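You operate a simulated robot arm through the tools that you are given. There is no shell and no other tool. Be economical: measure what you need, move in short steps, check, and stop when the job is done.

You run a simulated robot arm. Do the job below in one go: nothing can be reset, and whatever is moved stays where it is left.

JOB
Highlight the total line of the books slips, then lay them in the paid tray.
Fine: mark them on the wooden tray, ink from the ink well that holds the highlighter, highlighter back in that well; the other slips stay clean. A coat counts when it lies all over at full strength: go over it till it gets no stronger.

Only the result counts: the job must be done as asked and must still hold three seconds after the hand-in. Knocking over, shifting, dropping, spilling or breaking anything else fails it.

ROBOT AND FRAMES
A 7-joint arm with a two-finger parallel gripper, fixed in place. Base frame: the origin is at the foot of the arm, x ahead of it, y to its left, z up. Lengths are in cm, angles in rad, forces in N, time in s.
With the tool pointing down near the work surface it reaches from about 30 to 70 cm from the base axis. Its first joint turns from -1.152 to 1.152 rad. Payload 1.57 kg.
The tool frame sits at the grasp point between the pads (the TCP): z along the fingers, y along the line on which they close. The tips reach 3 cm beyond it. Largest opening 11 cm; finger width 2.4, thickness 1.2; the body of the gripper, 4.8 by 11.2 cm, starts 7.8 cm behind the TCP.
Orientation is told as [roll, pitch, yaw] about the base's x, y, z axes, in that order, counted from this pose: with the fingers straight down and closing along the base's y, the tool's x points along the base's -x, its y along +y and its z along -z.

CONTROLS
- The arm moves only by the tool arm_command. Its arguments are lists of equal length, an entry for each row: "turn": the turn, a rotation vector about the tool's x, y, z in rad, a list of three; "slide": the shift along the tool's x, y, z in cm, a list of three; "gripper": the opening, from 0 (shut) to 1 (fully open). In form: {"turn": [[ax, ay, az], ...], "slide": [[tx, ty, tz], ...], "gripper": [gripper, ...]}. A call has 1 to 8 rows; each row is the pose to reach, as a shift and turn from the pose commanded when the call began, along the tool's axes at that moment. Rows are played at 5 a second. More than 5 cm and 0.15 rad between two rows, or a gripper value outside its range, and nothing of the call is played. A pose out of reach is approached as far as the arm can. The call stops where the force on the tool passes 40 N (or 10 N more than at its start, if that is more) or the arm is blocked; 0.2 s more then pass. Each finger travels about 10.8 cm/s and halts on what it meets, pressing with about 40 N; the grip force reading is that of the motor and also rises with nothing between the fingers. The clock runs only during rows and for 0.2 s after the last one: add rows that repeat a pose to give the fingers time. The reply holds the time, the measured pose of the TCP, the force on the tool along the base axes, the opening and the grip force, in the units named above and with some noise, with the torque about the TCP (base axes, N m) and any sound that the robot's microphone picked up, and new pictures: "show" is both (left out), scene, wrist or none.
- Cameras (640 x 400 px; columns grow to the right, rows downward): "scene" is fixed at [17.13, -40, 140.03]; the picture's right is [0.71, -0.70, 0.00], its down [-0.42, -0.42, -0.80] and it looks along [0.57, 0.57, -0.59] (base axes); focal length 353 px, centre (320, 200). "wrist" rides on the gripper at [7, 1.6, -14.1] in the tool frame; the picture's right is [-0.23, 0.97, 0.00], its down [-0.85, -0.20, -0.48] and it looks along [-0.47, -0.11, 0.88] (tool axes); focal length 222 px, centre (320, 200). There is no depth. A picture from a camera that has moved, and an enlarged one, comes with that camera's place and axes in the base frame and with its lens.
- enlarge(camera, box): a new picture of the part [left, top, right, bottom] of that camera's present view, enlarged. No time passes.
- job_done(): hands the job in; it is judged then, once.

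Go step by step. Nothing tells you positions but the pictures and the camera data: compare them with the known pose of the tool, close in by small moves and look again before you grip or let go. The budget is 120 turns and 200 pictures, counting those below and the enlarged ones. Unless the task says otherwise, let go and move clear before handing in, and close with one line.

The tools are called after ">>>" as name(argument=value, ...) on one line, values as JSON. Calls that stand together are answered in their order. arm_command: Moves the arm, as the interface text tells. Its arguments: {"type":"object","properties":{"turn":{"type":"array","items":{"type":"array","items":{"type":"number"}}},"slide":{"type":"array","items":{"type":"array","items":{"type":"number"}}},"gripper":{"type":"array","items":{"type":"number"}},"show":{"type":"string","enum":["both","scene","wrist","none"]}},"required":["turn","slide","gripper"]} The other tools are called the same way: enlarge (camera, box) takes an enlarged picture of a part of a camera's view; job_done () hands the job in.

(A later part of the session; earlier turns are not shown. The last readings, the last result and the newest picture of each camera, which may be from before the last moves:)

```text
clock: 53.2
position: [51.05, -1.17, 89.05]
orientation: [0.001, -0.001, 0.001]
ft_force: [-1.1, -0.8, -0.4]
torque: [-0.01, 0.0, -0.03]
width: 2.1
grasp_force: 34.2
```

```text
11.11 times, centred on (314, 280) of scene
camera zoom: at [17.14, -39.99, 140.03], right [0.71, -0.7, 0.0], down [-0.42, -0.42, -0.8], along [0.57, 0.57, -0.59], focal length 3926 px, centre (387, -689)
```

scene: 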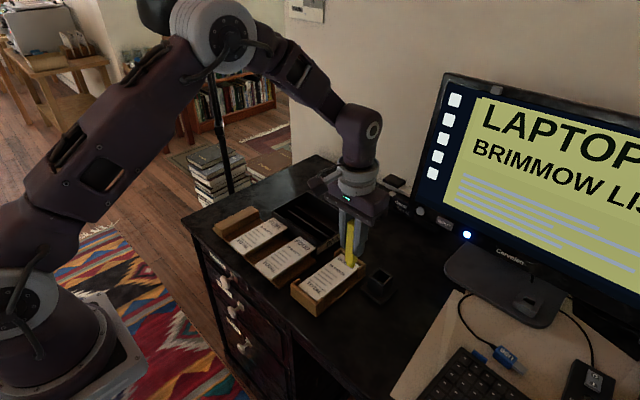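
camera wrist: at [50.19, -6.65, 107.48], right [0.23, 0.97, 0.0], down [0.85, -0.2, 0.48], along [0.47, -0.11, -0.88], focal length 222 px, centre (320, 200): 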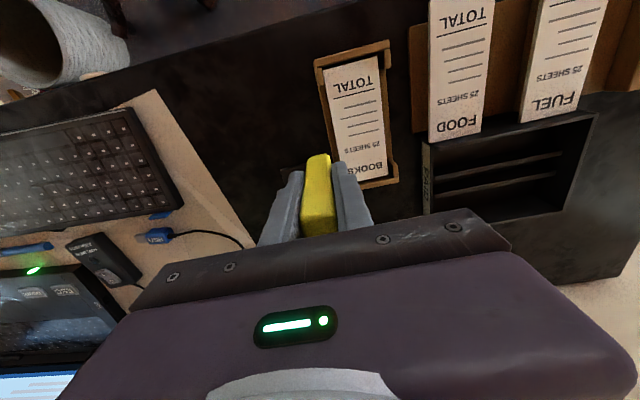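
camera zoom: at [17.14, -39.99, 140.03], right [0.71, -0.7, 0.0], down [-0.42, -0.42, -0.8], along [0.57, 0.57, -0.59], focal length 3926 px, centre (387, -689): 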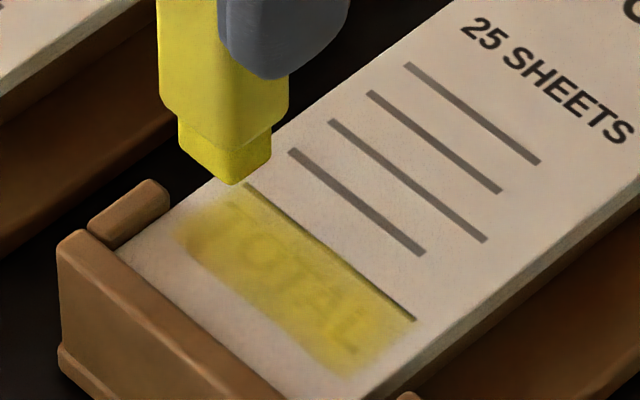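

>>> arm_command(turn=[[0, 0, 0], [0, 0, 0], [0, 0, 0], [0, 0, 0], [0, 0, 0], [0, 0, 0], [0, 0, 0], [0, 0, 0]], slide=[[-0.6, 0.1, 2], [-0.6, 0.1, 2.6], [-0.6, -0.7, 2.6], [-0.6, -1.4, 2.6], [-0.6, -2.1, 2.6], [-0.6, -2.8, 2.6], [-0.6, -3.5, 2.6], [-0.6, -4.1, 2.6]], gripper=[0.12, 0.12, 0.12, 0.12, 0.12, 0.12, 0.12, 0.12], show="none")

>>> arm_command(turn=[[0, 0, 0], [0, 0, 0], [0, 0, 0], [0, 0, 0], [0, 0, 0], [0, 0, 0], [0, 0, 0], [0, 0, 0]], slide=[[0.1, 0.2, 0], [0.1, 1, 0], [0.1, 1.8, 0], [0.1, 2.6, 0], [0.1, 3.4, 0], [0.1, 4.2, 0], [0.1, 4.2, 0], [0.1, 4.2, -2.6]], gripper=[0.12, 0.12, 0.12, 0.12, 0.12, 0.12, 0.12, 0.12], show="none")

>>> enlarge(camera="scene", box=[287, 262, 341, 298])

>>> enlarge(camera="wrist", box=[270, 90, 380, 170])

```text
clock: 55.0
position: [51.77, -5.34, 86.59]
orientation: [-0.002, 0.0, 0.0]
ft_force: [1.5, 4.9, 10.5]
torque: [0.36, -0.06, 0.0]
width: 2.12
grasp_force: 34.3
```

```text
clock: 56.8
position: [51.76, -0.95, 89.25]
orientation: [0.001, -0.001, 0.001]
ft_force: [-0.2, -0.5, -1.4]
torque: [-0.02, 0.0, 0.01]
width: 2.11
grasp_force: 34.3
```

```text
11.11 times, centred on (314, 280) of scene
camera zoom: at [17.13, -39.99, 140.03], right [0.71, -0.7, 0.0], down [-0.42, -0.42, -0.8], along [0.57, 0.57, -0.59], focal length 3926 px, centre (387, -689)
```

zoom: 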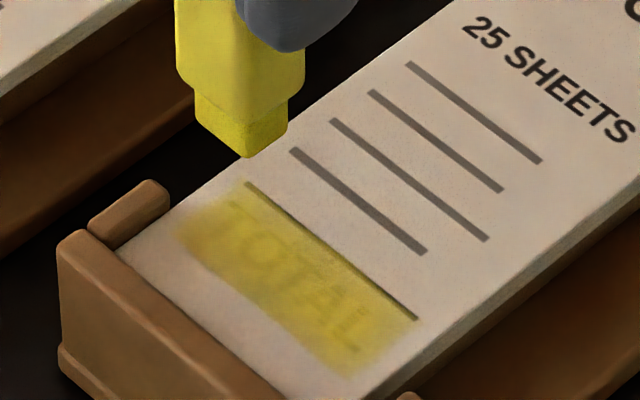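

```text
5.00 times, centred on (325, 130) of wrist
camera zoom: at [44.79, 0.73, 103.32], right [0.23, 0.97, 0.0], down [0.86, -0.2, 0.48], along [0.47, -0.11, -0.88], focal length 1111 px, centre (295, 550)
```

zoom: 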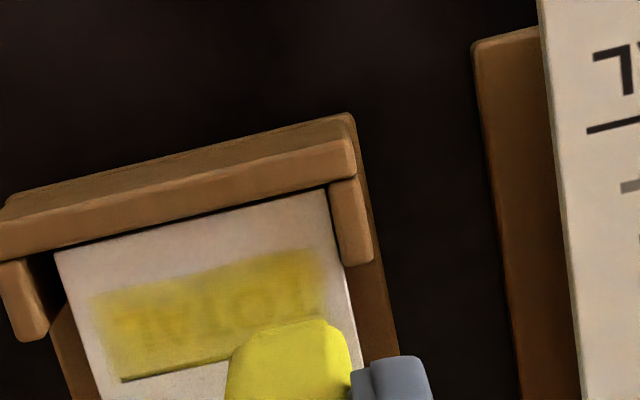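

Coverage is nearly even with the ends a bit weaker. I'll re-ink before finishing.

>>> arm_command(turn=[[0, 0, 0], [0, 0, 0], [0, 0, 0], [0, 0, 0], [0, 0, 0], [0, 0, 0]], slide=[[0, 0, -3.62], [-3, -3, -3.62], [-6, -6, -3.62], [-9, -9, -3.62], [-11.75, -10.9, -3.62], [-11.75, -10.9, -3.62]], gripper=[0.12, 0.12, 0.12, 0.12, 0.12, 0.12], show="none")

>>> enlarge(camera="scene", box=[350, 235, 418, 290])

>>> enlarge(camera="scene", box=[287, 262, 341, 298])

```text
clock: 58.2
position: [63.47, -11.84, 92.89]
orientation: [0.002, 0.001, 0.0]
ft_force: [-0.6, 0.5, -0.7]
torque: [-0.02, -0.01, -0.02]
width: 2.13
grasp_force: 34.8
```

```text
7.27 times, centred on (384, 262) of scene
camera zoom: at [17.13, -40.0, 140.03], right [0.71, -0.7, 0.0], down [-0.42, -0.42, -0.8], along [0.57, 0.57, -0.59], focal length 2570 px, centre (-146, -254)
```

zoom: 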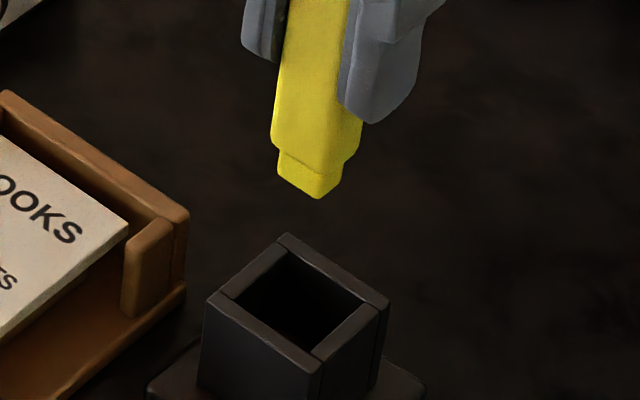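

```text
11.11 times, centred on (314, 280) of scene
camera zoom: at [17.13, -40.0, 140.03], right [0.71, -0.7, 0.0], down [-0.42, -0.42, -0.8], along [0.57, 0.57, -0.59], focal length 3926 px, centre (387, -689)
```

zoom: 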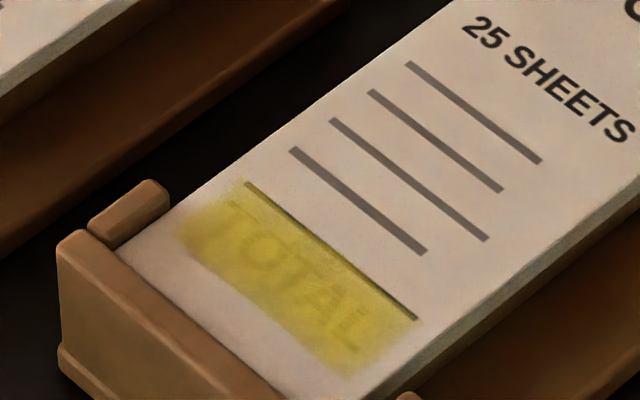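

>>> arm_command(turn=[[0, 0, 0], [0, 0, 0], [0, 0, 0], [0, 0, 0], [0, 0, 0], [0, 0, 0], [0, 0, 0], [0, 0, 0]], slide=[[0, 0, 3], [0, 0, 5.5], [0, 0, 7.5], [0, 0, 8.0], [0, 0, 8.15], [0, 0, 8.25], [0, 0, 8.3], [0, 0, 8.3]], gripper=[0.12, 0.12, 0.12, 0.12, 0.12, 0.12, 0.12, 0.12], show="none")

```text
clock: 60.0
position: [63.53, -11.97, 84.46]
orientation: [0.002, 0.001, 0.002]
ft_force: [0.3, -0.1, 0.5]
torque: [0.01, 0.05, 0.01]
width: 2.1
grasp_force: 34.2
```

>>> arm_command(turn=[[0, 0, 0], [0, 0, 0], [0, 0, 0], [0, 0, 0], [0, 0, 0], [0, 0, 0]], slide=[[0, 0, 0.05], [0, 0, 0.1], [0, 0, 0.15], [0, 0, 0.15], [0, 0, 0.15], [0, 0, 0.15]], gripper=[0.12, 0.12, 0.12, 0.12, 0.12, 0.12], show="none")

```text
clock: 61.4
position: [63.59, -11.97, 84.39]
orientation: [0.001, 0.002, 0.0]
ft_force: [1.0, 0.8, 1.6]
torque: [0.05, 0.04, -0.01]
width: 2.11
grasp_force: 34.3
```

>>> arm_command(turn=[[0, 0, 0], [0, 0, 0], [0, 0, 0], [0, 0, 0], [0, 0, 0], [0, 0, 0], [0, 0, 0], [0, 0, 0]], slide=[[0, 0, 0.05], [0, 0, 0.05], [0, 0, 0.05], [0, 0, -1.5], [0, 0, -4], [0, 0, -6.5], [0, 0, -8.45], [0, 0, -8.45]], gripper=[0.12, 0.12, 0.12, 0.12, 0.12, 0.12, 0.12, 0.12], show="none")

>>> arm_command(turn=[[0, 0, 0], [0, 0, 0], [0, 0, 0], [0, 0, 0], [0, 0, 0], [0, 0, 0], [0, 0, 0]], slide=[[3, 2.5, 0], [6, 5, 0], [9, 8, 0], [11.75, 11.0, 0], [11.75, 11.0, 3], [11.75, 11.0, 5.5], [11.75, 11.0, 5.5]], gripper=[0.12, 0.12, 0.12, 0.12, 0.12, 0.12, 0.12], show="none")

>>> enlarge(camera="scene", box=[287, 262, 341, 298])

```text
clock: 63.2
position: [63.77, -11.97, 92.98]
orientation: [-0.002, -0.001, 0.001]
ft_force: [-0.4, -0.1, -0.1]
torque: [-0.01, 0.0, 0.02]
width: 2.12
grasp_force: 34.4
```

```text
clock: 64.8
position: [51.55, -1.05, 87.47]
orientation: [0.0, 0.0, -0.001]
ft_force: [-0.3, 0.1, 0.1]
torque: [-0.03, -0.03, 0.02]
width: 2.11
grasp_force: 34.2
```

```text
11.11 times, centred on (314, 280) of scene
camera zoom: at [17.13, -39.99, 140.03], right [0.71, -0.7, 0.0], down [-0.42, -0.42, -0.8], along [0.57, 0.57, -0.59], focal length 3926 px, centre (387, -689)
```

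zoom: 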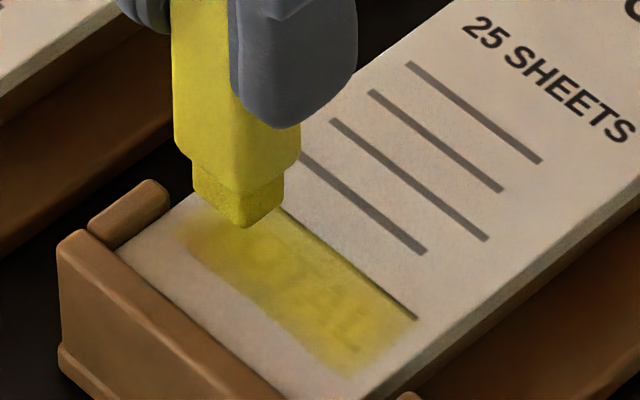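

>>> arm_command(turn=[[0, 0, 0], [0, 0, 0], [0, 0, 0], [0, 0, 0], [0, 0, 0], [0, 0, 0], [0, 0, 0], [0, 0, 0]], slide=[[0, 0, 0.5], [0, 0, 0.72], [0, -0.8, 0.72], [0, -1.6, 0.72], [0, -2.4, 0.72], [0, -3.2, 0.72], [0, -3.9, 0.72], [0, -4.3, 0.72]], gripper=[0.12, 0.12, 0.12, 0.12, 0.12, 0.12, 0.12, 0.12], show="none")

>>> arm_command(turn=[[0, 0, 0], [0, 0, 0], [0, 0, 0], [0, 0, 0], [0, 0, 0], [0, 0, 0], [0, 0, 0], [0, 0, 0]], slide=[[0.25, 0, 0], [0.25, 0.8, 0], [0.25, 1.6, 0], [0.25, 2.4, 0], [0.25, 3.2, 0], [0.25, 4, 0], [0.25, 4.4, 0], [0.25, 4.4, -2.6]], gripper=[0.12, 0.12, 0.12, 0.12, 0.12, 0.12, 0.12, 0.12], show="none")

>>> enlarge(camera="scene", box=[287, 262, 341, 298])

```text
clock: 66.6
position: [51.8, -5.17, 86.54]
orientation: [0.0, -0.002, 0.0]
ft_force: [0.4, 2.9, 10.0]
torque: [0.28, -0.06, 0.0]
width: 2.12
grasp_force: 34.2
```

```text
clock: 68.4
position: [51.33, -0.86, 89.1]
orientation: [0.001, 0.002, -0.001]
ft_force: [-0.5, -0.8, -0.8]
torque: [0.02, 0.01, -0.03]
width: 2.13
grasp_force: 33.9
```

```text
11.11 times, centred on (314, 280) of scene
camera zoom: at [17.14, -39.99, 140.03], right [0.71, -0.7, 0.0], down [-0.42, -0.42, -0.8], along [0.57, 0.57, -0.59], focal length 3926 px, centre (387, -689)
```

zoom: 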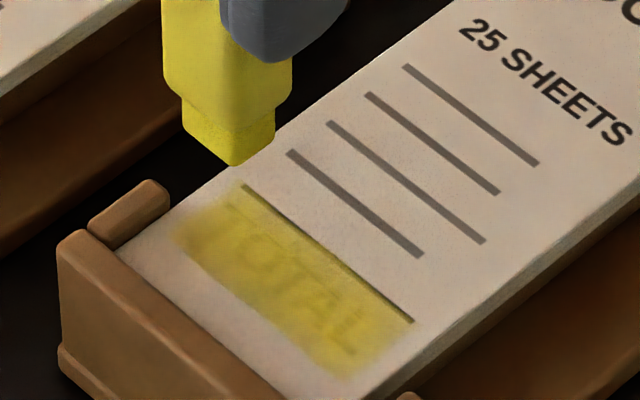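

Nearly uniform. Another double pass covering both ends, then I'll compare.

>>> arm_command(turn=[[0, 0, 0], [0, 0, 0], [0, 0, 0], [0, 0, 0], [0, 0, 0], [0, 0, 0], [0, 0, 0], [0, 0, 0]], slide=[[-0.35, 0.2, 2.2], [-0.35, 0.2, 2.62], [-0.35, -0.8, 2.62], [-0.35, -1.6, 2.62], [-0.35, -2.4, 2.62], [-0.35, -3.2, 2.62], [-0.35, -3.9, 2.62], [-0.35, -4.5, 2.62]], gripper=[0.12, 0.12, 0.12, 0.12, 0.12, 0.12, 0.12, 0.12], show="none")

>>> arm_command(turn=[[0, 0, 0], [0, 0, 0], [0, 0, 0], [0, 0, 0], [0, 0, 0], [0, 0, 0], [0, 0, 0], [0, 0, 0]], slide=[[0.5, 0, 0], [0.5, 0.8, 0], [0.5, 1.6, 0], [0.5, 2.4, 0], [0.5, 3.2, 0], [0.5, 4, 0], [0.5, 4.6, 0], [0.5, 4.6, -3.5]], gripper=[0.12, 0.12, 0.12, 0.12, 0.12, 0.12, 0.12, 0.12], show="none")

>>> enlarge(camera="scene", box=[287, 262, 341, 298])

```text
clock: 70.2
position: [51.8, -5.34, 86.61]
orientation: [0.0, 0.0, 0.002]
ft_force: [-0.2, 2.5, 6.3]
torque: [0.24, -0.09, 0.03]
width: 2.12
grasp_force: 34.1
```

```text
clock: 72.0
position: [51.32, -0.69, 90.05]
orientation: [0.0, -0.001, 0.001]
ft_force: [0.0, -1.0, -0.5]
torque: [-0.01, 0.01, -0.01]
width: 2.12
grasp_force: 34.4
```

```text
11.11 times, centred on (314, 280) of scene
camera zoom: at [17.14, -39.99, 140.03], right [0.71, -0.7, 0.0], down [-0.42, -0.42, -0.8], along [0.57, 0.57, -0.59], focal length 3926 px, centre (387, -689)
```

zoom: 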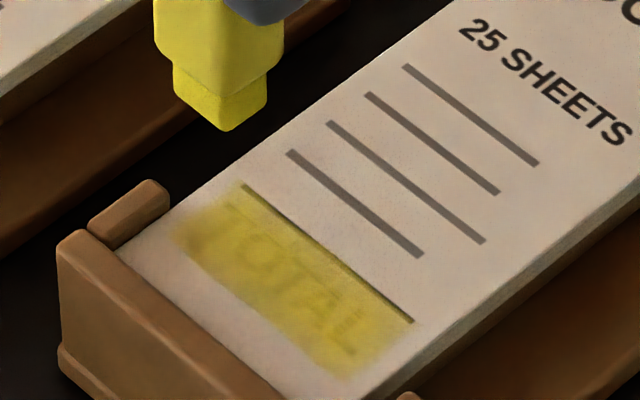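

>>> arm_command(turn=[[0, 0, 0], [0, 0, 0], [0, 0, 0], [0, 0, 0]], slide=[[0, 0, -2.74], [-3, -3, -2.74], [-6, -6, -2.74], [-6, -6, -2.74]], gripper=[0.12, 0.12, 0.12, 0.12], show="none")

>>> enlarge(camera="scene", box=[293, 270, 329, 294])

>>> enlarge(camera="wrist", box=[310, 30, 400, 90])

```text
clock: 73.0
position: [57.47, -6.75, 92.83]
orientation: [0.0, 0.0, 0.0]
ft_force: [0.4, 0.3, -0.3]
torque: [-0.04, 0.04, 0.04]
width: 2.11
grasp_force: 34.6
```

```text
16.00 times, centred on (311, 282) of scene
camera zoom: at [17.13, -40.0, 140.03], right [0.71, -0.7, 0.0], down [-0.42, -0.42, -0.8], along [0.57, 0.57, -0.59], focal length 5653 px, centre (464, -1112)
```

zoom: 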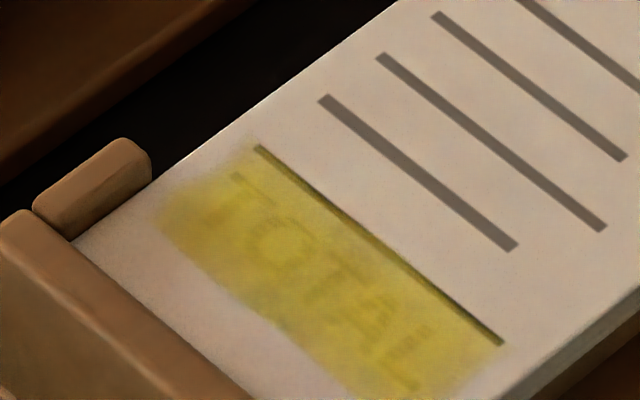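

```text
6.67 times, centred on (355, 60) of wrist
camera zoom: at [50.39, -4.99, 106.8], right [0.23, 0.97, 0.0], down [0.85, -0.2, 0.48], along [0.47, -0.11, -0.88], focal length 1481 px, centre (87, 1133)
```

zoom: 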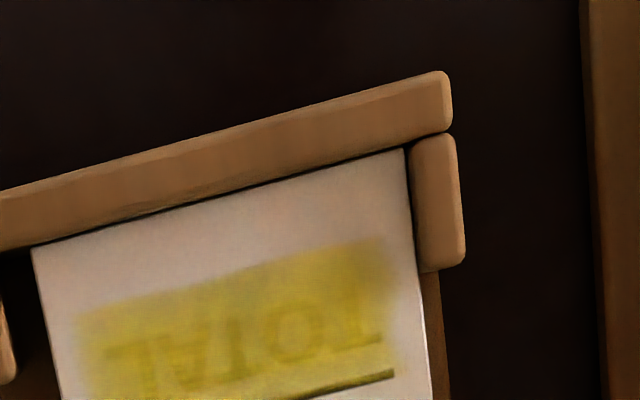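

The T end is slightly weaker, probably from lighter contact there. I'll press on that end and watch the force.

>>> arm_command(turn=[[0, 0, 0], [0, 0, 0], [0, 0, 0], [0, 0, 0], [0, 0, 0], [0, 0, 0]], slide=[[3, 3, 0], [5.6, 5.7, 0], [5.6, 5.7, 3.5], [5.6, 5.7, 5.8], [5.6, 5.7, 6.24], [5.6, 5.7, 6.24]], gripper=[0.12, 0.12, 0.12, 0.12, 0.12, 0.12], show="none")

```text
clock: 74.4
position: [51.75, -0.92, 86.74]
orientation: [0.0, -0.003, 0.001]
ft_force: [-0.5, 0.9, 3.3]
torque: [0.03, 0.05, -0.01]
width: 2.12
grasp_force: 34.6
```

>>> arm_command(turn=[[0, 0, 0], [0, 0, 0], [0, 0, 0], [0, 0, 0], [0, 0, 0], [0, 0, 0], [0, 0, 0], [0, 0, 0]], slide=[[-0.2, 0.2, 0.05], [-0.2, -0.6, 0.05], [-0.2, -1.4, 0.05], [0.2, -1.4, 0.05], [0.2, -0.6, 0.05], [0.2, 0.2, 0.05], [0, 0.2, 0.05], [0, -0.5, 0.05]], gripper=[0.12, 0.12, 0.12, 0.12, 0.12, 0.12, 0.12, 0.12], show="none")

>>> arm_command(turn=[[0, 0, 0], [0, 0, 0], [0, 0, 0], [0, 0, 0], [0, 0, 0], [0, 0, 0], [0, 0, 0], [0, 0, 0]], slide=[[-0.15, -0.8, 0], [-0.15, -1.6, 0], [-0.15, -2.4, 0], [-0.15, -3.2, 0], [-0.15, -3.9, 0], [0.2, -3.9, 0], [0.2, -3.0, 0], [0.2, -3.0, -3]], gripper=[0.12, 0.12, 0.12, 0.12, 0.12, 0.12, 0.12, 0.12], show="none")

>>> arm_command(turn=[[0, 0, 0], [0, 0, 0], [0, 0, 0], [0, 0, 0], [0, 0, 0]], slide=[[0, 0, -3.29], [-3, -1, -3.29], [-6, -2, -3.29], [-6, -2, -3.29], [-6, -2, -3.29]], gripper=[0.12, 0.12, 0.12, 0.12, 0.12], show="none")

>>> enlarge(camera="scene", box=[293, 270, 329, 294])

>>> enlarge(camera="wrist", box=[310, 30, 400, 90])

```text
clock: 76.2
position: [51.83, -1.35, 86.58]
orientation: [0.004, -0.003, 0.002]
ft_force: [-0.4, 7.7, 16.0]
torque: [0.43, 0.07, 0.01]
width: 2.11
grasp_force: 34.8
```

```text
clock: 78.0
position: [51.66, -4.57, 89.43]
orientation: [0.001, 0.004, 0.0]
ft_force: [-0.3, 0.3, 0.0]
torque: [0.01, -0.03, -0.01]
width: 2.12
grasp_force: 34.8
```

```text
clock: 79.2
position: [57.65, -6.59, 92.79]
orientation: [-0.001, 0.0, 0.0]
ft_force: [0.8, -0.4, 0.2]
torque: [0.0, 0.01, 0.03]
width: 2.07
grasp_force: 34.7
```

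```text
16.00 times, centred on (311, 282) of scene
camera zoom: at [17.13, -40.0, 140.03], right [0.71, -0.7, 0.0], down [-0.42, -0.42, -0.8], along [0.57, 0.57, -0.59], focal length 5653 px, centre (464, -1112)
```

zoom: 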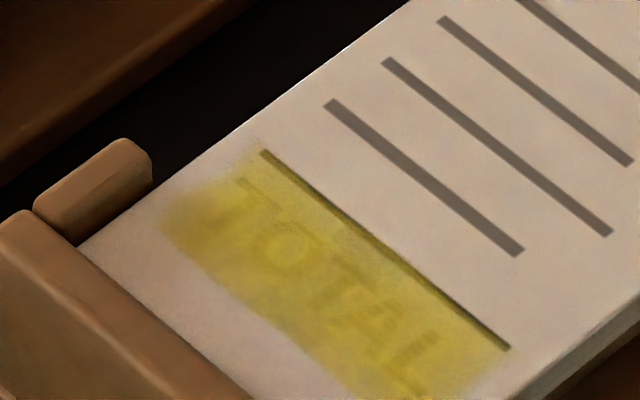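

```text
6.67 times, centred on (355, 60) of wrist
camera zoom: at [50.71, -4.73, 106.74], right [0.23, 0.97, 0.0], down [0.86, -0.2, 0.48], along [0.47, -0.11, -0.88], focal length 1481 px, centre (87, 1133)
```

zoom: 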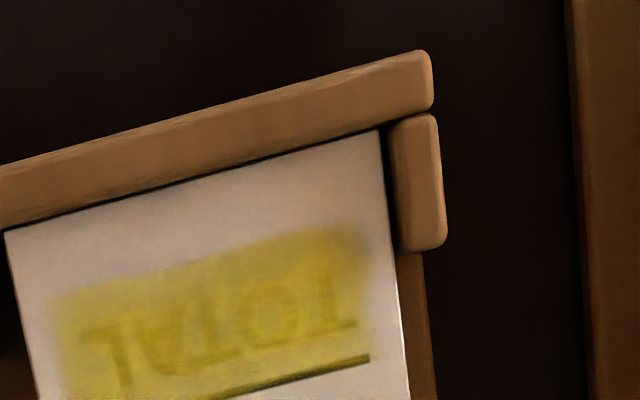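

The marked area spans x 50.4 to 52.3, wider than the nib, and its near edge has had fewer passes. I'll re-ink and do both lanes again.

>>> arm_command(turn=[[0, 0, 0], [0, 0, 0], [0, 0, 0], [0, 0, 0], [0, 0, 0], [0, 0, 0], [0, 0, 0], [0, 0, 0]], slide=[[-3, -2.7, 0], [-5.95, -5.4, 0], [-5.95, -5.4, 0], [-5.95, -5.4, 3], [-5.95, -5.4, 5.5], [-5.95, -5.4, 7.7], [-5.95, -5.4, 8.3], [-5.95, -5.4, 8.5]], gripper=[0.12, 0.12, 0.12, 0.12, 0.12, 0.12, 0.12, 0.12], show="none")

```text
clock: 81.0
position: [63.62, -12.06, 84.41]
orientation: [-0.001, -0.003, 0.0]
ft_force: [-5.1, -0.7, 22.3]
torque: [-0.07, 0.34, -0.01]
width: 2.13
grasp_force: 34.3
```

>>> arm_command(turn=[[0, 0, 0], [0, 0, 0], [0, 0, 0], [0, 0, 0], [0, 0, 0], [0, 0, 0], [0, 0, 0], [0, 0, 0]], slide=[[0, 0, -0.05], [0, 0, -0.05], [0, 0, -0.05], [0, 0, -2], [0, 0, -4.5], [0, 0, -7], [0, 0, -8.5], [0, 0, -8.5]], gripper=[0.12, 0.12, 0.12, 0.12, 0.12, 0.12, 0.12, 0.12], show="none")

>>> arm_command(turn=[[0, 0, 0], [0, 0, 0], [0, 0, 0], [0, 0, 0], [0, 0, 0], [0, 0, 0], [0, 0, 0], [0, 0, 0]], slide=[[3, 2.5, 0], [6, 5, 0], [9.3, 8, 0], [12.5, 11, 0], [12.5, 11.0, 3], [12.5, 11.0, 5.5], [12.5, 11.0, 6.2], [12.5, 11.0, 6.26]], gripper=[0.12, 0.12, 0.12, 0.12, 0.12, 0.12, 0.12, 0.12], show="none")

>>> enlarge(camera="scene", box=[287, 262, 341, 298])

```text
clock: 82.8
position: [63.41, -11.93, 92.69]
orientation: [-0.002, 0.001, -0.001]
ft_force: [0.3, -0.2, -0.1]
torque: [-0.03, 0.0, -0.03]
width: 2.1
grasp_force: 34.0
```

```text
clock: 84.6
position: [50.97, -0.82, 86.57]
orientation: [0.0, 0.0, 0.001]
ft_force: [-1.8, -0.5, 5.3]
torque: [0.02, 0.09, -0.03]
width: 2.13
grasp_force: 34.6
```

```text
11.11 times, centred on (314, 280) of scene
camera zoom: at [17.12, -39.99, 140.03], right [0.71, -0.7, 0.0], down [-0.42, -0.42, -0.8], along [0.57, 0.57, -0.59], focal length 3926 px, centre (387, -689)
```

zoom: 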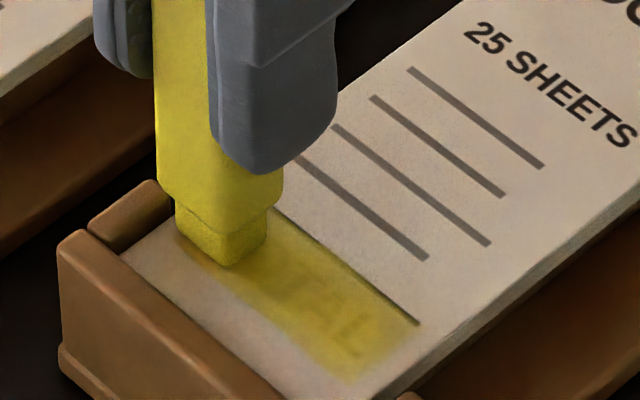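

In contact on the near lane. Sweeping near, then far, both ways.

>>> arm_command(turn=[[0, 0, 0], [0, 0, 0], [0, 0, 0], [0, 0, 0], [0, 0, 0], [0, 0, 0], [0, 0, 0], [0, 0, 0]], slide=[[0, -0.6, 0.02], [0, -1.2, 0.02], [0, -1.9, 0.02], [0, -2.6, 0.02], [0, -3.3, 0.02], [0, -3.9, 0.02], [0, -4.3, 0.02], [0, -4.3, 0.02]], gripper=[0.12, 0.12, 0.12, 0.12, 0.12, 0.12, 0.12, 0.12], show="none")

>>> arm_command(turn=[[0, 0, 0], [0, 0, 0], [0, 0, 0], [0, 0, 0], [0, 0, 0], [0, 0, 0], [0, 0, 0], [0, 0, 0]], slide=[[-0.1, 0.6, 0], [-0.1, 1.2, 0], [-0.1, 1.9, 0], [-0.1, 2.6, 0], [-0.1, 3.3, 0], [-0.1, 3.9, 0], [-0.1, 4.4, 0], [-0.1, 4.4, 0]], gripper=[0.12, 0.12, 0.12, 0.12, 0.12, 0.12, 0.12, 0.12], show="none")

>>> arm_command(turn=[[0, 0, 0], [0, 0, 0], [0, 0, 0], [0, 0, 0], [0, 0, 0], [0, 0, 0], [0, 0, 0], [0, 0, 0]], slide=[[-0.7, 0, 0], [-0.7, -0.7, 0], [-0.7, -1.4, 0], [-0.7, -2.1, 0], [-0.7, -2.8, 0], [-0.7, -3.5, 0], [-0.7, -4.2, 0], [-0.7, -4.4, 0]], gripper=[0.12, 0.12, 0.12, 0.12, 0.12, 0.12, 0.12, 0.12], show="none")

>>> arm_command(turn=[[0, 0, 0], [0, 0, 0], [0, 0, 0], [0, 0, 0], [0, 0, 0], [0, 0, 0], [0, 0, 0], [0, 0, 0]], slide=[[0.05, 0.6, 0], [0.05, 1.2, 0], [0.05, 1.9, 0], [0.05, 2.6, 0], [0.05, 3.3, 0], [0.05, 3.9, 0], [0.05, 4.4, 0], [0.05, 4.4, -3.3]], gripper=[0.12, 0.12, 0.12, 0.12, 0.12, 0.12, 0.12, 0.12], show="none")

>>> enlarge(camera="scene", box=[287, 262, 341, 298])

```text
clock: 86.4
position: [51.09, -5.22, 86.55]
orientation: [-0.002, 0.0, 0.001]
ft_force: [0.3, 2.2, 3.5]
torque: [0.08, -0.03, -0.03]
width: 2.1
grasp_force: 34.4
```

```text
clock: 88.2
position: [51.17, -0.76, 86.5]
orientation: [0.0, -0.001, -0.001]
ft_force: [0.0, -3.1, 5.1]
torque: [-0.1, -0.01, 0.0]
width: 2.1
grasp_force: 34.6
```

```text
clock: 90.0
position: [51.87, -5.06, 86.49]
orientation: [0.0, 0.001, 0.001]
ft_force: [0.5, 1.6, 2.5]
torque: [0.08, -0.06, 0.0]
width: 2.11
grasp_force: 34.6
```

```text
clock: 91.8
position: [51.83, -0.74, 89.86]
orientation: [0.0, -0.001, 0.001]
ft_force: [-1.3, -0.1, -0.6]
torque: [0.02, 0.0, 0.0]
width: 2.14
grasp_force: 34.6
```

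```text
11.11 times, centred on (314, 280) of scene
camera zoom: at [17.13, -39.99, 140.03], right [0.71, -0.7, 0.0], down [-0.42, -0.42, -0.8], along [0.57, 0.57, -0.59], focal length 3926 px, centre (387, -689)
```

zoom: 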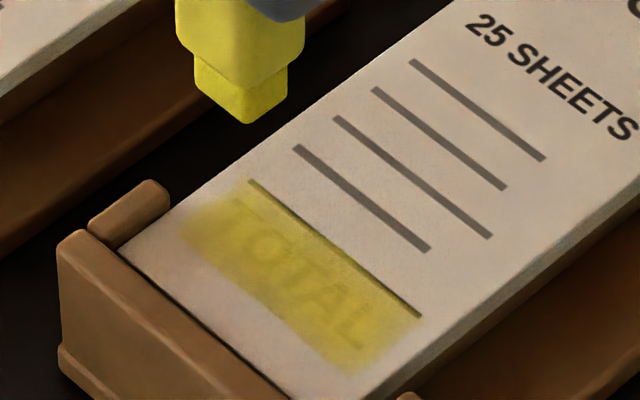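

The area's outline no longer grows and the tone is even. I'll check from the wrist before putting the highlighter back.

>>> arm_command(turn=[[0, 0, 0], [0, 0, 0], [0, 0, 0], [0, 0, 0]], slide=[[0, 0, -2.98], [-3, -3, -2.98], [-5.95, -5.7, -2.98], [-5.95, -5.7, -2.98]], gripper=[0.12, 0.12, 0.12, 0.12], show="none")

>>> enlarge(camera="scene", box=[293, 270, 329, 294])

>>> enlarge(camera="wrist", box=[310, 40, 400, 100])

```text
clock: 92.8
position: [57.87, -6.67, 92.96]
orientation: [0.002, 0.0, -0.001]
ft_force: [-0.2, 0.0, 0.0]
torque: [0.01, -0.02, 0.01]
width: 2.1
grasp_force: 34.4
```

```text
16.00 times, centred on (311, 282) of scene
camera zoom: at [17.13, -40.0, 140.03], right [0.71, -0.7, 0.0], down [-0.42, -0.42, -0.8], along [0.57, 0.57, -0.59], focal length 5653 px, centre (464, -1112)
```

zoom: 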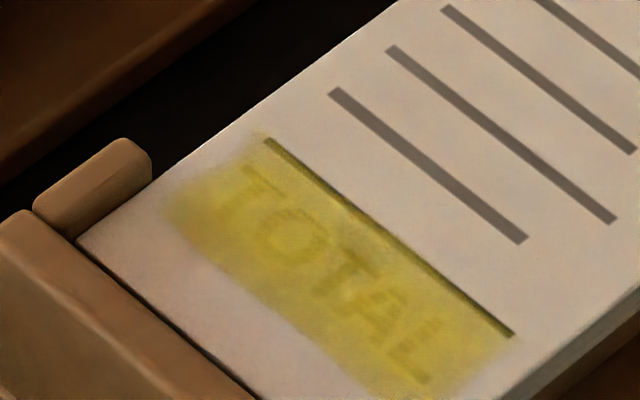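

```text
6.67 times, centred on (355, 70) of wrist
camera zoom: at [50.92, -4.93, 106.95], right [0.23, 0.97, 0.0], down [0.85, -0.2, 0.48], along [0.47, -0.11, -0.88], focal length 1481 px, centre (87, 1067)
```

zoom: 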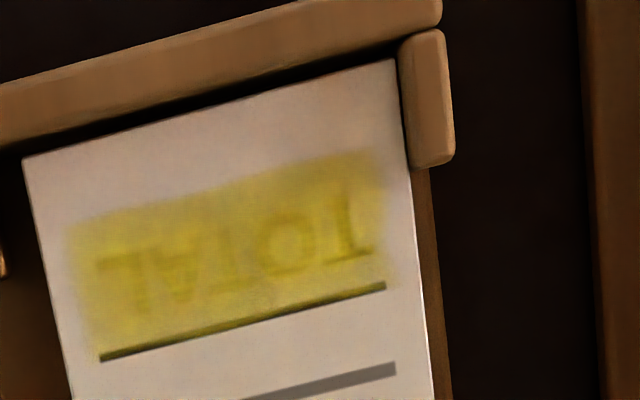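

It looks even. One more full round to make sure it's saturated.

>>> arm_command(turn=[[0, 0, 0], [0, 0, 0], [0, 0, 0], [0, 0, 0], [0, 0, 0], [0, 0, 0]], slide=[[3.2, 2.8, 0], [6.3, 5.7, 0], [6.3, 5.7, 3], [6.3, 5.7, 5.5], [6.3, 5.7, 6.2], [6.3, 5.7, 6.3]], gripper=[0.12, 0.12, 0.12, 0.12, 0.12, 0.12], show="none")

>>> arm_command(turn=[[0, 0, 0], [0, 0, 0], [0, 0, 0], [0, 0, 0], [0, 0, 0], [0, 0, 0], [0, 0, 0], [0, 0, 0]], slide=[[0, -0.6, 0], [0, -1.2, 0], [0, -1.9, 0], [0, -2.6, 0], [0, -3.3, 0], [0, -3.9, 0], [0, -4.4, 0], [0, -4.4, 0]], gripper=[0.12, 0.12, 0.12, 0.12, 0.12, 0.12, 0.12, 0.12], show="none")

>>> arm_command(turn=[[0, 0, 0], [0, 0, 0], [0, 0, 0], [0, 0, 0], [0, 0, 0], [0, 0, 0], [0, 0, 0], [0, 0, 0]], slide=[[-0.6, 0.3, 0], [-0.6, 1.1, 0], [-0.6, 1.8, 0], [-0.6, 2.5, 0], [-0.6, 3.2, 0], [-0.6, 3.9, 0], [-0.6, 4.4, 0], [-0.6, 4.4, 0]], gripper=[0.12, 0.12, 0.12, 0.12, 0.12, 0.12, 0.12, 0.12], show="none")

>>> arm_command(turn=[[0, 0, 0], [0, 0, 0], [0, 0, 0], [0, 0, 0], [0, 0, 0], [0, 0, 0], [0, 0, 0], [0, 0, 0]], slide=[[0.3, 0, 0], [0.3, -0.7, 0], [0.3, -1.4, 0], [0.3, -2.1, 0], [0.3, -2.8, 0], [0.3, -3.5, 0], [0.3, -4.3, 0], [0.3, -4.3, -3.3]], gripper=[0.12, 0.12, 0.12, 0.12, 0.12, 0.12, 0.12, 0.12], show="none")

>>> arm_command(turn=[[0, 0, 0], [0, 0, 0], [0, 0, 0], [0, 0, 0]], slide=[[0, 0, -3.0], [-3, -0.5, -3.0], [-6, -1.5, -3.0], [-6, -1.5, -3.0]], gripper=[0.12, 0.12, 0.12, 0.12], show="none")

>>> enlarge(camera="wrist", box=[310, 40, 400, 100])

>>> enlarge(camera="scene", box=[293, 270, 329, 294])

```text
clock: 94.2
position: [51.37, -1.02, 86.48]
orientation: [0.0, 0.002, 0.001]
ft_force: [-1.5, -0.6, 6.7]
torque: [-0.06, 0.06, -0.02]
width: 2.14
grasp_force: 34.8
```

```text
clock: 96.0
position: [51.38, -5.23, 86.46]
orientation: [0.001, 0.0, 0.001]
ft_force: [-0.1, 0.5, 4.4]
torque: [0.05, 0.06, 0.04]
width: 2.12
grasp_force: 33.9
```

```text
clock: 97.8
position: [51.98, -0.77, 86.49]
orientation: [0.0, 0.0, -0.002]
ft_force: [-0.1, 0.1, 4.7]
torque: [-0.05, -0.05, 0.02]
width: 2.1
grasp_force: 34.4
```

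```text
clock: 99.6
position: [51.76, -5.21, 89.62]
orientation: [0.0, 0.002, 0.0]
ft_force: [-0.6, 0.2, -0.6]
torque: [-0.01, 0.01, -0.02]
width: 2.1
grasp_force: 34.5
```

```text
clock: 100.6
position: [57.75, -6.76, 92.96]
orientation: [-0.001, -0.001, 0.0]
ft_force: [0.2, 0.1, 0.1]
torque: [0.01, 0.01, 0.0]
width: 2.13
grasp_force: 34.7
```

```text
6.67 times, centred on (355, 70) of wrist
camera zoom: at [50.8, -5.0, 106.97], right [0.23, 0.97, 0.0], down [0.86, -0.2, 0.48], along [0.47, -0.11, -0.88], focal length 1481 px, centre (87, 1067)
```

zoom: 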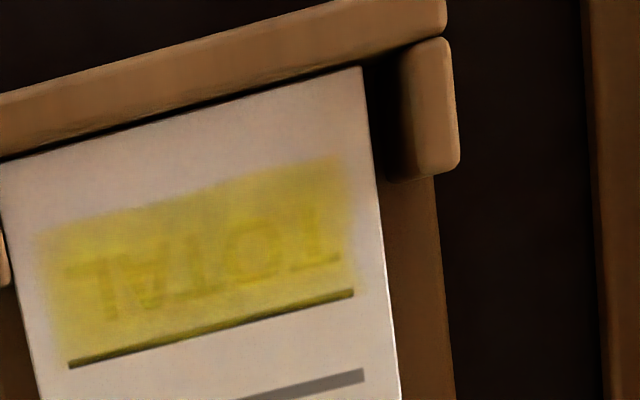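

```text
16.00 times, centred on (311, 282) of scene
camera zoom: at [17.13, -40.0, 140.03], right [0.71, -0.7, 0.0], down [-0.42, -0.42, -0.8], along [0.57, 0.57, -0.59], focal length 5653 px, centre (464, -1112)
```

zoom: 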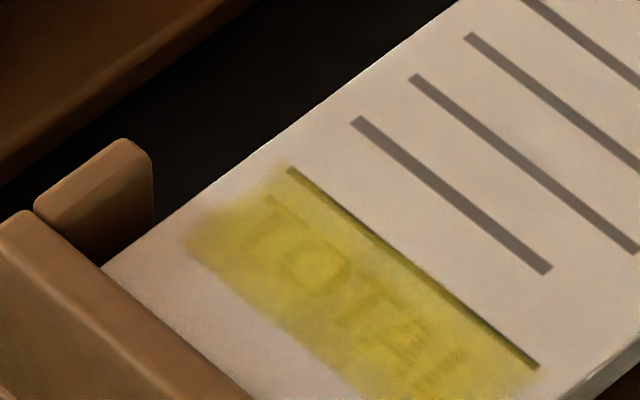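

No further change, so the coat is saturated. Returning the highlighter to its well.

>>> arm_command(turn=[[0, 0, 0], [0, 0, 0], [0, 0, 0], [0, 0, 0], [0, 0, 0], [0, 0, 0], [0, 0, 0], [0, 0, 0]], slide=[[-3, -2.7, 0], [-5.8, -5.3, 0], [-5.8, -5.3, 0], [-5.8, -5.3, 3], [-5.8, -5.3, 5.5], [-5.8, -5.3, 7.5], [-5.8, -5.3, 8.3], [-5.8, -5.3, 8.4]], gripper=[0.12, 0.12, 0.12, 0.12, 0.12, 0.12, 0.12, 0.12], show="none")

>>> enlarge(camera="scene", box=[340, 210, 420, 300])

```text
clock: 102.4
position: [63.54, -12.03, 84.33]
orientation: [0.001, -0.001, 0.0]
ft_force: [-0.5, -0.3, 2.1]
torque: [-0.02, 0.02, 0.01]
width: 2.1
grasp_force: 33.7
```

```text
4.44 times, centred on (380, 255) of scene
camera zoom: at [17.13, -39.99, 140.03], right [0.71, -0.7, 0.0], down [-0.42, -0.42, -0.8], along [0.57, 0.57, -0.59], focal length 1570 px, centre (53, -44)
```

zoom: 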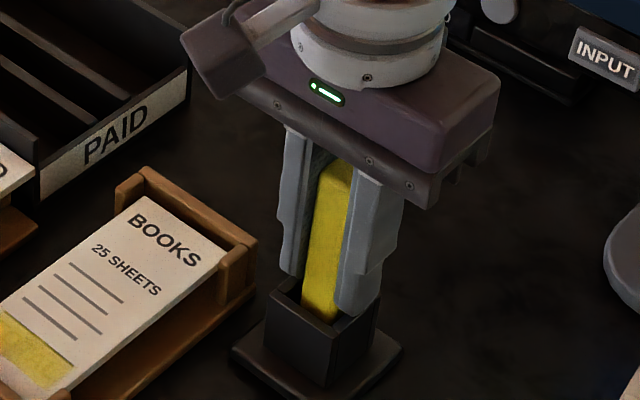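

It rests on the bottom. I'll release and rise.

>>> arm_command(turn=[[0, 0, 0], [0, 0, 0], [0, 0, 0], [0, 0, 0], [0, 0, 0], [0, 0, 0], [0, 0, 0]], slide=[[0, 0, 0], [0, 0, 0], [0, 0, 0], [0, 0, -3], [0, 0, -7], [0, 0, -11], [0, 0, -11]], gripper=[0.25, 0.38, 0.42, 0.42, 0.42, 0.42, 0.42])

>>> enlarge(camera="scene", box=[280, 210, 420, 310])

```text
clock: 104.0
position: [63.41, -12.31, 95.34]
orientation: [0.001, -0.001, 0.001]
ft_force: [0.4, 0.3, 0.2]
torque: [-0.03, -0.01, -0.01]
width: 4.62
grasp_force: 0.1
camera wrist: at [56.49, -10.49, 109.42], right [0.23, 0.97, 0.0], down [0.85, -0.2, 0.48], along [0.47, -0.11, -0.88], focal length 222 px, centre (320, 200)
```

scene: 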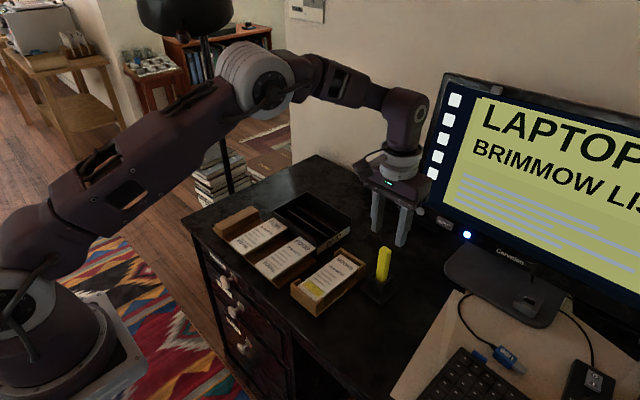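
wrist: 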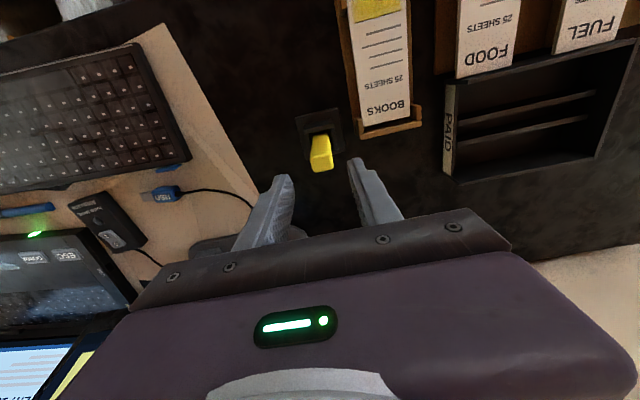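

```text
4.00 times, centred on (350, 260) of scene
camera zoom: at [17.13, -40.0, 140.03], right [0.71, -0.7, 0.0], down [-0.42, -0.42, -0.8], along [0.57, 0.57, -0.59], focal length 1413 px, centre (200, -40)
```

zoom: 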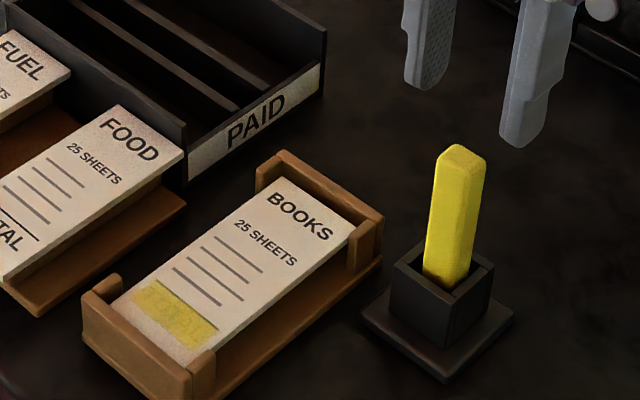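

The highlighter stands in its well again. Now back over the slip to pick it up.

>>> arm_command(turn=[[0, 0, 0], [0, 0, 0], [0, 0, 0], [0, 0, 0], [0, 0, 0]], slide=[[2, 3, 0], [4, 6, 0], [7, 8.9, 0], [7, 8.9, 3.5], [7, 8.9, 3.5]], gripper=[0.42, 0.6, 0.75, 0.75, 0.75], show="none")

>>> enlarge(camera="wrist", box=[200, 70, 440, 220])

```text
clock: 105.2
position: [56.57, -3.27, 91.72]
orientation: [-0.001, -0.001, 0.002]
ft_force: [-0.5, 1.2, 0.1]
torque: [0.03, -0.01, 0.02]
width: 8.26
grasp_force: 0.2
```

```text
2.67 times, centred on (320, 145) of wrist
camera zoom: at [49.74, -1.52, 105.81], right [0.23, 0.97, 0.0], down [0.85, -0.2, 0.48], along [0.47, -0.11, -0.88], focal length 592 px, centre (320, 347)
```

zoom: 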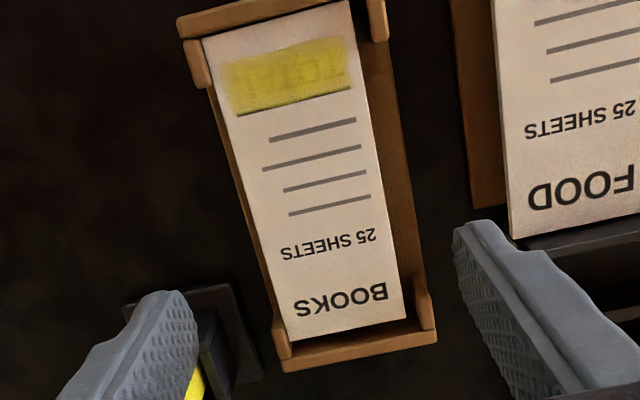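

The slip is at (56.3,-3.3), square to the axes. Descending and gripping.

>>> arm_command(turn=[[0, 0, 0], [0, 0, 0], [0, 0, 0], [0, 0, 0], [0, 0, 0], [0, 0, 0], [0, 0, 0], [0, 0, 0]], slide=[[0.2, 0, 3], [0.2, 0, 6], [0.2, 0, 9], [0.2, 0, 11], [0.2, 0, 11], [0.2, 0, 11], [0.2, 0, 11], [0.2, 0, 11]], gripper=[0.7, 0.7, 0.7, 0.7, 0.7, 0.6, 0.5, 0.5], show="none")

>>> enlarge(camera="scene", box=[280, 230, 400, 320])

```text
clock: 107.0
position: [56.44, -2.88, 80.87]
orientation: [0.0, 0.001, -0.001]
ft_force: [-0.3, 0.4, -0.2]
torque: [0.02, 0.01, 0.02]
width: 5.85
grasp_force: 39.4
```

```text
4.44 times, centred on (340, 275) of scene
camera zoom: at [17.13, -40.0, 140.03], right [0.71, -0.7, 0.0], down [-0.42, -0.42, -0.8], along [0.57, 0.57, -0.59], focal length 1570 px, centre (231, -133)
```

zoom: 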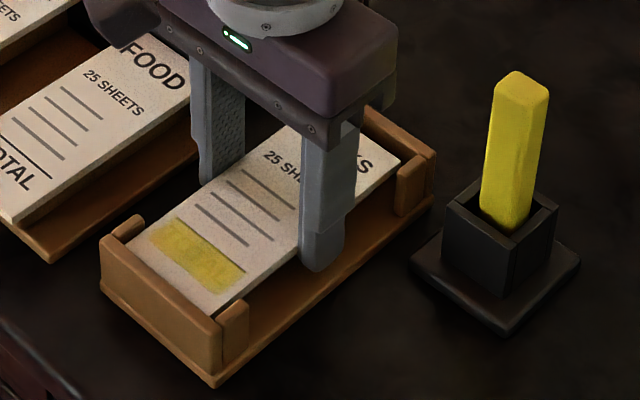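

Gripped. Lifting clear before turning.

>>> arm_command(turn=[[0, 0, 0], [0, 0, 0], [0, 0, 0], [0, 0, 0], [0, 0, 0], [0, 0, 0], [0, 0, 0]], slide=[[0, 0, -1], [0, 0, -3], [0, 0, -6], [0, 0, -10], [-2, 3.5, -10], [-4, 7, -10], [-4, 7, -10]], gripper=[0.5, 0.5, 0.5, 0.5, 0.5, 0.5, 0.5])

```text
clock: 108.6
position: [60.35, 4.12, 91.01]
orientation: [0.0, 0.001, 0.0]
ft_force: [-0.3, -0.2, 1.0]
torque: [0.02, 0.03, 0.0]
width: 5.84
grasp_force: 40.0
camera wrist: at [53.37, 5.82, 104.97], right [0.23, 0.97, 0.0], down [0.85, -0.2, 0.48], along [0.47, -0.11, -0.88], focal length 222 px, centre (320, 200)
```

scene: 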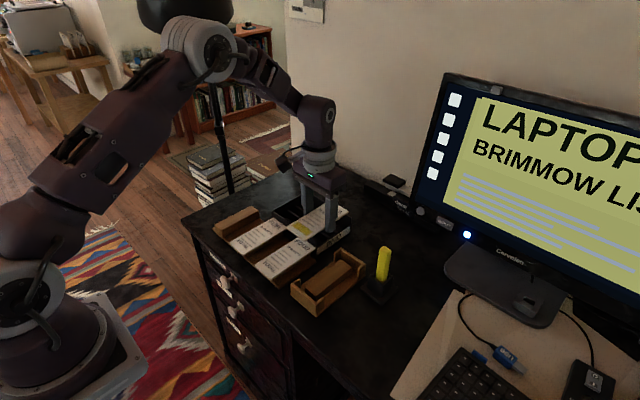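
wrist: 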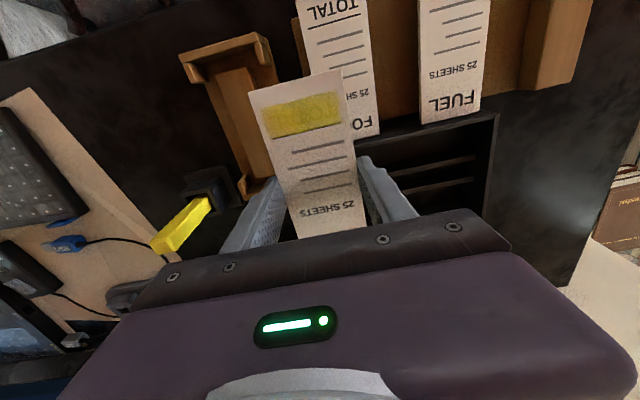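

Now turning 90° while moving towards the paid tray.

>>> arm_command(turn=[[0, 0, -0.14], [0, 0, -0.28], [0, 0, -0.42], [0, 0, -0.56], [0, 0, -0.7], [0, 0, -0.84], [0, 0, -0.98], [0, 0, -1.12]], slide=[[-0.3, 0.7, 0], [-0.6, 1.4, 0], [-0.9, 2.1, 0], [-1.2, 2.8, 0], [-1.5, 3.5, 0], [-1.8, 4.2, 0], [-2.1, 4.9, 0], [-2.4, 5.6, 0]], gripper=[0.5, 0.5, 0.5, 0.5, 0.5, 0.5, 0.5, 0.5], show="none")

>>> arm_command(turn=[[0, 0, -0.15], [0, 0, -0.3], [0, 0, -0.451], [0, 0, -0.451]], slide=[[0, 0, 0], [0, 0, 0], [0, 0, 0], [0, 0, 0]], gripper=[0.5, 0.5, 0.5, 0.5])

```text
clock: 110.4
position: [62.8, 9.62, 90.86]
orientation: [-0.001, -0.001, 1.123]
ft_force: [0.8, -0.5, 0.0]
torque: [-0.01, 0.01, 0.01]
width: 5.85
grasp_force: 40.0
```

```text
clock: 111.4
position: [62.78, 9.54, 90.94]
orientation: [0.0, -0.002, 1.572]
ft_force: [0.0, 0.2, 0.4]
torque: [-0.02, 0.0, 0.03]
width: 5.84
grasp_force: 39.8
camera wrist: at [61.08, 2.71, 104.95], right [-0.97, 0.23, 0.0], down [0.2, 0.86, 0.48], along [0.11, 0.47, -0.88], focal length 222 px, centre (320, 200)
```

scene: 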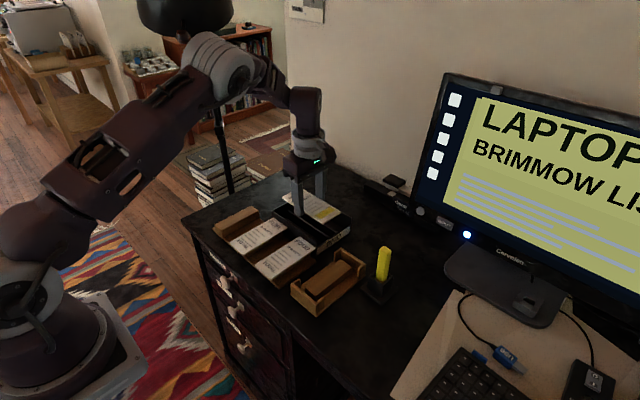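
wrist: 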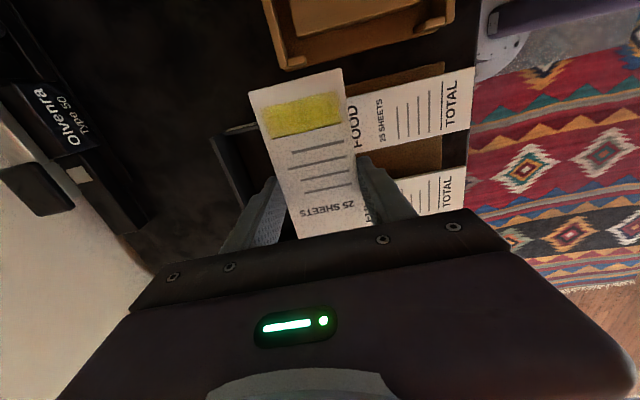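

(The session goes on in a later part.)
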